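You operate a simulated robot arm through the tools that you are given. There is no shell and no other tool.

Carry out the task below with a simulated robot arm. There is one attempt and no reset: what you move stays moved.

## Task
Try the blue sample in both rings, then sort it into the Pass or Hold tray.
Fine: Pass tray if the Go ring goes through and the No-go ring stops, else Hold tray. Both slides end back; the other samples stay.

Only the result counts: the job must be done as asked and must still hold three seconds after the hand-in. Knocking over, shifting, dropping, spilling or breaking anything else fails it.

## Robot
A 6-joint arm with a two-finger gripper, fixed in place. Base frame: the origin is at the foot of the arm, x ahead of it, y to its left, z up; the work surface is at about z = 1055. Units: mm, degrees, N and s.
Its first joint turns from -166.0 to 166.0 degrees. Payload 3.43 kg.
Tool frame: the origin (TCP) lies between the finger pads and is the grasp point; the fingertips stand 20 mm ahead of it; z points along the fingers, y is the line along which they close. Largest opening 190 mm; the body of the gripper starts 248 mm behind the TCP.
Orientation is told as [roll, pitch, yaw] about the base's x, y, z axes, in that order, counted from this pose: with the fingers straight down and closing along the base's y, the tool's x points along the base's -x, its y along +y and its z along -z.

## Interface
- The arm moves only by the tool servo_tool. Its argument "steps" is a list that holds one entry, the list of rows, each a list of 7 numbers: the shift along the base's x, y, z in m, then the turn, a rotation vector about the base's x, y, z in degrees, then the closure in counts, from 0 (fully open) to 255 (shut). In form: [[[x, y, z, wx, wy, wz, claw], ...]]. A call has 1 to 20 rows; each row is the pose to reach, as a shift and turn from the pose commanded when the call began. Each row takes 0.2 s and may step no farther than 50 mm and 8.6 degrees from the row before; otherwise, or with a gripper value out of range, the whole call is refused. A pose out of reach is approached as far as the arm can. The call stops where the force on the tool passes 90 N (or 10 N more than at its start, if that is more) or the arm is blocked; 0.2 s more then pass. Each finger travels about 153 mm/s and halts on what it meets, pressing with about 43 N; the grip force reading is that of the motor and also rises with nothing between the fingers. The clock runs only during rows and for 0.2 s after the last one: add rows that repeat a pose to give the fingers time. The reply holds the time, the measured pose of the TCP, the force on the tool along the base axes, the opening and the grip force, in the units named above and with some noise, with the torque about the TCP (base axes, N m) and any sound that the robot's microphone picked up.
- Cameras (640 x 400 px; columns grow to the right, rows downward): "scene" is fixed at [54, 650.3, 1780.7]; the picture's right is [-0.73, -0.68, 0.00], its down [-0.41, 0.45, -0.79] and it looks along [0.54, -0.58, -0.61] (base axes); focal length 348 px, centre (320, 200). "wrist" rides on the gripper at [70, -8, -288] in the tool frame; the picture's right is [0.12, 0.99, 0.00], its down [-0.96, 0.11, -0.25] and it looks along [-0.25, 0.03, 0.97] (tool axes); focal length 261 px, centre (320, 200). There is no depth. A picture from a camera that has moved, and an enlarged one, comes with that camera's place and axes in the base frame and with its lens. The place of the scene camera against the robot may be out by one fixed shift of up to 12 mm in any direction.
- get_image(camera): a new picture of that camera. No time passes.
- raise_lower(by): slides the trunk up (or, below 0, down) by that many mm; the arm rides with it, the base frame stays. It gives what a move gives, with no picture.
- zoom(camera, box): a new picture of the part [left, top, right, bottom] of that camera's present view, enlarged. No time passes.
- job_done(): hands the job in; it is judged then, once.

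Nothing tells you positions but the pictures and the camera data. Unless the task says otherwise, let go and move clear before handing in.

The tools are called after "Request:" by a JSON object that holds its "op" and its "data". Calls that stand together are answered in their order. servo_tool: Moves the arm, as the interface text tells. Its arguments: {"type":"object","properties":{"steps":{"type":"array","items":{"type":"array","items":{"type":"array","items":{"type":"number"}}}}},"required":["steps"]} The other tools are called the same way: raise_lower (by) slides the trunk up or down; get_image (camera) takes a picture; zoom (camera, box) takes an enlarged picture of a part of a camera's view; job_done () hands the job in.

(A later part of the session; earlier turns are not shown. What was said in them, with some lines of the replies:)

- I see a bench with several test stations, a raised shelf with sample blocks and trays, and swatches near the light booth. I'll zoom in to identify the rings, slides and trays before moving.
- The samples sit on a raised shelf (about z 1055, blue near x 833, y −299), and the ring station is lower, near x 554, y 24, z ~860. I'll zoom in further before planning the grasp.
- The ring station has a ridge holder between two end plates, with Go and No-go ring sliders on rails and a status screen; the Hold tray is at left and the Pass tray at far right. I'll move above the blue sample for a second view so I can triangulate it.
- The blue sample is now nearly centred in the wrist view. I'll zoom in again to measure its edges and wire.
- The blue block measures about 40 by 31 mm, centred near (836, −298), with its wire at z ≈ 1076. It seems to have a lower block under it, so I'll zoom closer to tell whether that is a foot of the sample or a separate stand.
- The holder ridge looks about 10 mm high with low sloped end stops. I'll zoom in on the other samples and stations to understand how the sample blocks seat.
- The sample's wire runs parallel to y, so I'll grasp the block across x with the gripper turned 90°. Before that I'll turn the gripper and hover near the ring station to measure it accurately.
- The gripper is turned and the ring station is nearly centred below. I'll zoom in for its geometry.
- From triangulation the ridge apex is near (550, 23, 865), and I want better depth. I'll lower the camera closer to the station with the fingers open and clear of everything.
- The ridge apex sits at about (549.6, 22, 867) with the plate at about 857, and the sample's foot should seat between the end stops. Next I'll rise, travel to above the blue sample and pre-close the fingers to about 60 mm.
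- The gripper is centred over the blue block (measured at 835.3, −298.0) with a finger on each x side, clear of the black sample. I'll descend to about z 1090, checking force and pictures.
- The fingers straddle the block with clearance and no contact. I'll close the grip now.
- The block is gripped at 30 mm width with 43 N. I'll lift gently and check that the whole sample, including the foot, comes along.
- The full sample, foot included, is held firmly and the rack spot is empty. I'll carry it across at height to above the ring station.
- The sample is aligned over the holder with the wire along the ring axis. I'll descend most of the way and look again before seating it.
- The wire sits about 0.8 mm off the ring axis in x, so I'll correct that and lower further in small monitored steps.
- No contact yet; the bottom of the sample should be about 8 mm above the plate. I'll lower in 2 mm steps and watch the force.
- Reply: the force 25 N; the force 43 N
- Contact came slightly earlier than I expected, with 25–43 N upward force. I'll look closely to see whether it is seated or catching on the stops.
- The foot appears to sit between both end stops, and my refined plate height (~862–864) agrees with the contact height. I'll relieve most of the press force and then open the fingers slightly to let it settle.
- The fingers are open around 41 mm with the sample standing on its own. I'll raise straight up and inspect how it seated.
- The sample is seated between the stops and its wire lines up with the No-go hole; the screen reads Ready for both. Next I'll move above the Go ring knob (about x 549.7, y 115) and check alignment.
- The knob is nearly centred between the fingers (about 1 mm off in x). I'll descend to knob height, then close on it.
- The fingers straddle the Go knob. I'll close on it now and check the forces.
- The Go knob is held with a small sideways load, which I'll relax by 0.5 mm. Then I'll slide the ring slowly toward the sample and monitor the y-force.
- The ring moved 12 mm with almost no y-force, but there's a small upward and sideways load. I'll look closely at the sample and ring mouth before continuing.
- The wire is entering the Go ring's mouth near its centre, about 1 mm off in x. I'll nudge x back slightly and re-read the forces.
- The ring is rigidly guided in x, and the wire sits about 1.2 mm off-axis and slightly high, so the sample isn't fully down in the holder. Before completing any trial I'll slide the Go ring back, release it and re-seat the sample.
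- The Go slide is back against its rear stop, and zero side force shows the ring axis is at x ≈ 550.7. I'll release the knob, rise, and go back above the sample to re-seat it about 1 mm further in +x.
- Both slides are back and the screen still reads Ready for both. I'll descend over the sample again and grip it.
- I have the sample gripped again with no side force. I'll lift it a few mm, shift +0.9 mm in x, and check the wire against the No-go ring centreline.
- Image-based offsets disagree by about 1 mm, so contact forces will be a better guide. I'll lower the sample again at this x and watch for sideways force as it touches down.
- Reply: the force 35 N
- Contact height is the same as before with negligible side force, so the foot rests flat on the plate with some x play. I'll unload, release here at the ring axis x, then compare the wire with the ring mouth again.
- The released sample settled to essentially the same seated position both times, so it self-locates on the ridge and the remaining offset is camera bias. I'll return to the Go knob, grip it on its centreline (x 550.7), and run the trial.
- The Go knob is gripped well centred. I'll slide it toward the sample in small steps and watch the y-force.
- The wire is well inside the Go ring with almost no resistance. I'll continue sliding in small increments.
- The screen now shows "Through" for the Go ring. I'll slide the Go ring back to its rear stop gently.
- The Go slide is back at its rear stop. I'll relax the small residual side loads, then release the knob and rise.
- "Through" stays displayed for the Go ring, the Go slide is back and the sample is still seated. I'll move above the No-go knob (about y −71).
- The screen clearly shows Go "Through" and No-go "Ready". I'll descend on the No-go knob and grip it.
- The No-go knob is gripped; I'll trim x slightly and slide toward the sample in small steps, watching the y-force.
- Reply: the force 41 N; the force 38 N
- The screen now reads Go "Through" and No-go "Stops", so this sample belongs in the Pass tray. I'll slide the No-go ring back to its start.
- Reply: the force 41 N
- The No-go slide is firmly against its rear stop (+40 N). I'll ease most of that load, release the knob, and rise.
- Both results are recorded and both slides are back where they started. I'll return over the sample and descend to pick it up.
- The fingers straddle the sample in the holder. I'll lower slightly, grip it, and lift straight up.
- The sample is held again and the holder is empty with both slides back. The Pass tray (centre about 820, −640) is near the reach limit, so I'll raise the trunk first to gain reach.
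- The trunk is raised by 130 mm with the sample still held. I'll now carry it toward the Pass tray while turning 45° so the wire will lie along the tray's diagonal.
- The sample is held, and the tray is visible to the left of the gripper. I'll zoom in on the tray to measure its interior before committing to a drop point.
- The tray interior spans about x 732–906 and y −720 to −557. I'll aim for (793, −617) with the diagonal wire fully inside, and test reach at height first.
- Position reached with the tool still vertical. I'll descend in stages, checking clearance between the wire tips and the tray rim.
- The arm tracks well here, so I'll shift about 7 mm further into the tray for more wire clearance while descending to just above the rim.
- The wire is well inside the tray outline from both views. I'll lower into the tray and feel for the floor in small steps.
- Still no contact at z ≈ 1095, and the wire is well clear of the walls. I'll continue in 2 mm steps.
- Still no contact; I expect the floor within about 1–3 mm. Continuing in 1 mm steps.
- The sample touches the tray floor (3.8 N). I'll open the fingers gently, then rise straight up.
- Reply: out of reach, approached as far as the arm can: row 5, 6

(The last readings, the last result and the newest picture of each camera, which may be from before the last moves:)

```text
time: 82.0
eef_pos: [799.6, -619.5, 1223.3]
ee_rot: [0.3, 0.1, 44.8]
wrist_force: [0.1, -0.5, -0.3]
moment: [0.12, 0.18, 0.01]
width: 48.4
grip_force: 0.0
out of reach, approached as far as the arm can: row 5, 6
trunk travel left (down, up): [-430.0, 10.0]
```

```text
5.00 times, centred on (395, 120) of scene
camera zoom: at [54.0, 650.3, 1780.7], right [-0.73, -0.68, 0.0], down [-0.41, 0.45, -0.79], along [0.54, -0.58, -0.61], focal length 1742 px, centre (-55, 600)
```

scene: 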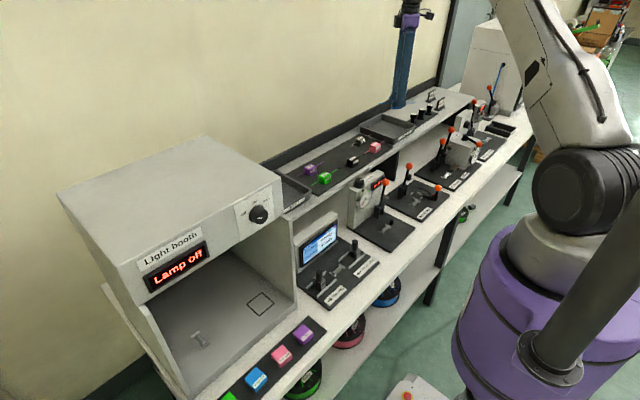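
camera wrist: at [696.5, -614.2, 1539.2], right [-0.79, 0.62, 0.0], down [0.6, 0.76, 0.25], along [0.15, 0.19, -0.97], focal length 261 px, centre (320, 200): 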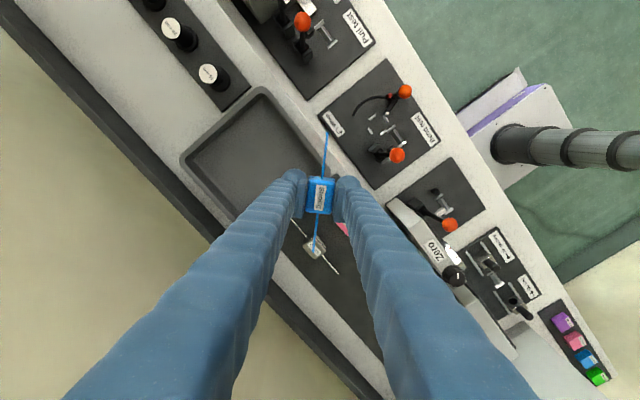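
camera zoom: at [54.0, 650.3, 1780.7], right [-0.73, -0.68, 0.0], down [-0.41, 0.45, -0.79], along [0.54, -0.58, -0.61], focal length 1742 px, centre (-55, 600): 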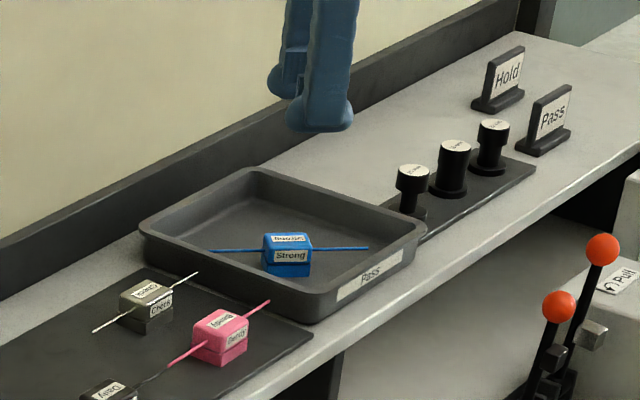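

The blue sample is resting flat in the Pass tray. I'll move the arm back toward the robot, clear of everything, then do a final check.

Request:
{"op": "servo_tool", "data": {"steps": [[[-0.02, 0.035, 0, 0, 0, 0, 190], [-0.04, 0.07, 0.005, 0, 0, 0, 190], [-0.06, 0.105, 0.01, 0, 0, 0, 190], [-0.08, 0.14, 0.015, 0, 0, 0, 190], [-0.1, 0.175, 0.02, 0, 0, 0, 190], [-0.12, 0.21, 0.03, 0, 0, 0, 190], [-0.14, 0.245, 0.04, 0, 0, 0, 190], [-0.14, 0.245, 0.04, 0, 0, 0, 190]]]}}

Request:
{"op": "get_image", "data": {"camera": "scene"}}

Request:
{"op": "zoom", "data": {"camera": "scene", "box": [280, 100, 420, 200]}}

Request:
{"op": "zoom", "data": {"camera": "scene", "box": [300, 220, 380, 300]}}

Request:
{"op": "get_image", "data": {"camera": "wrist"}}

```text
time: 83.8
eef_pos: [655.2, -373.6, 1265.5]
ee_rot: [0.1, 0.2, 44.9]
wrist_force: [-0.4, -0.3, 0.9]
moment: [0.07, 0.03, -0.02]
width: 48.4
grip_force: 0.0
trunk travel left (down, up): [-430.0, 10.0]
```

```text
taken
```

scene: 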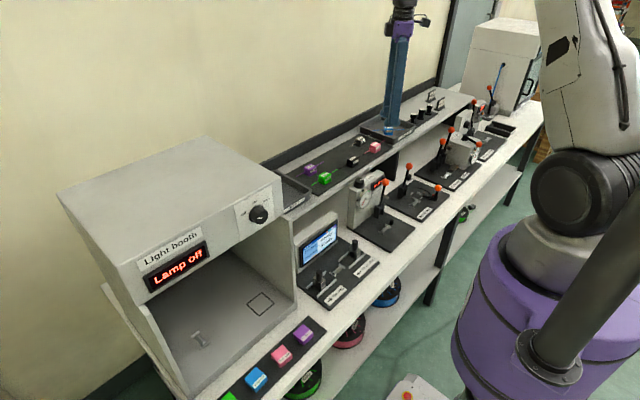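

```text
4.00 times, centred on (350, 150) of scene
camera zoom: at [54.0, 650.3, 1780.7], right [-0.73, -0.68, 0.0], down [-0.41, 0.45, -0.79], along [0.54, -0.58, -0.61], focal length 1394 px, centre (200, 400)
```

zoom: 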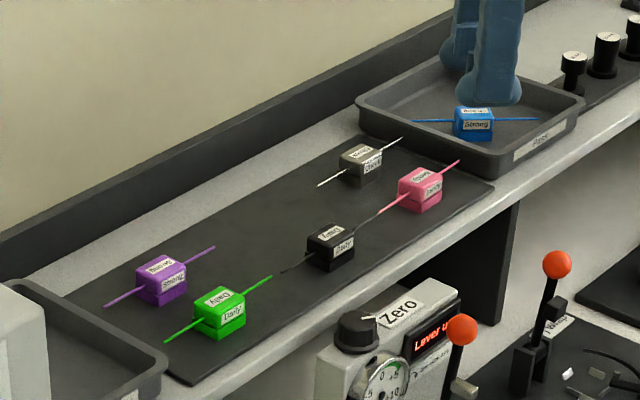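

```text
5.00 times, centred on (340, 260) of scene
camera zoom: at [54.0, 650.3, 1780.7], right [-0.73, -0.68, 0.0], down [-0.41, 0.45, -0.79], along [0.54, -0.58, -0.61], focal length 1742 px, centre (220, -100)
```

zoom: 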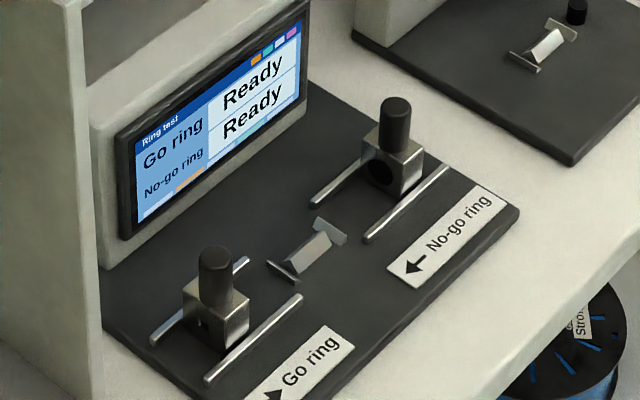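

```text
taken
camera wrist: at [612.1, -428.6, 1553.9], right [-0.79, 0.62, 0.0], down [0.6, 0.76, 0.25], along [0.15, 0.19, -0.97], focal length 261 px, centre (320, 200)
```

wrist: 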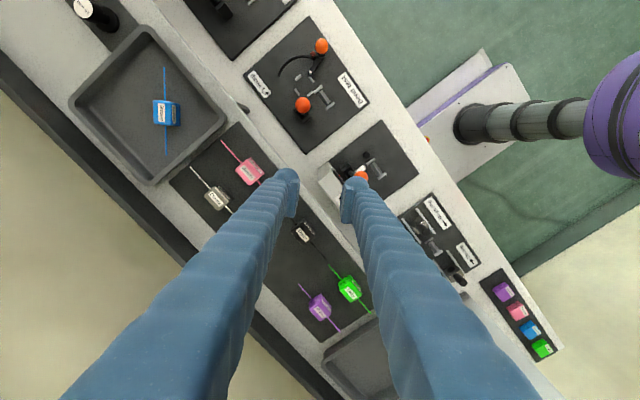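

The blue sample is in the Pass tray, both slides are fully back, the other samples are where they were, and the gripper is open and clear. The screen went back to Ready when I took the sample out, after showing Go "Through" and No-go "Stops". I'm handing in now.

Request:
{"op": "job_done", "data": {}}

```text
The job is handed in.
```

The blue sample passed and is in the Pass tray, and the job is handed in. In the ring test, the Go ring went through and the No-go ring stopped; the station's screen showed "Through" and "Stops".

- **Sample:** it is resting upright in the Pass tray, with its wire clear of the walls.
- **Slides:** both are back against their rear stops.
- **Other samples:** they look unmoved in the final pictures.

Before either trial I re-seated the sample, because its wire looked slightly off the ring axis. To do that I slid the Go ring about 12 mm onto the wire, drew it back, then set the sample down again. The screen still read "Ready" for both rings at that point.

I raised the trunk by 130 mm to reach the Pass tray and left it there. The gripper is open and clear of everything.
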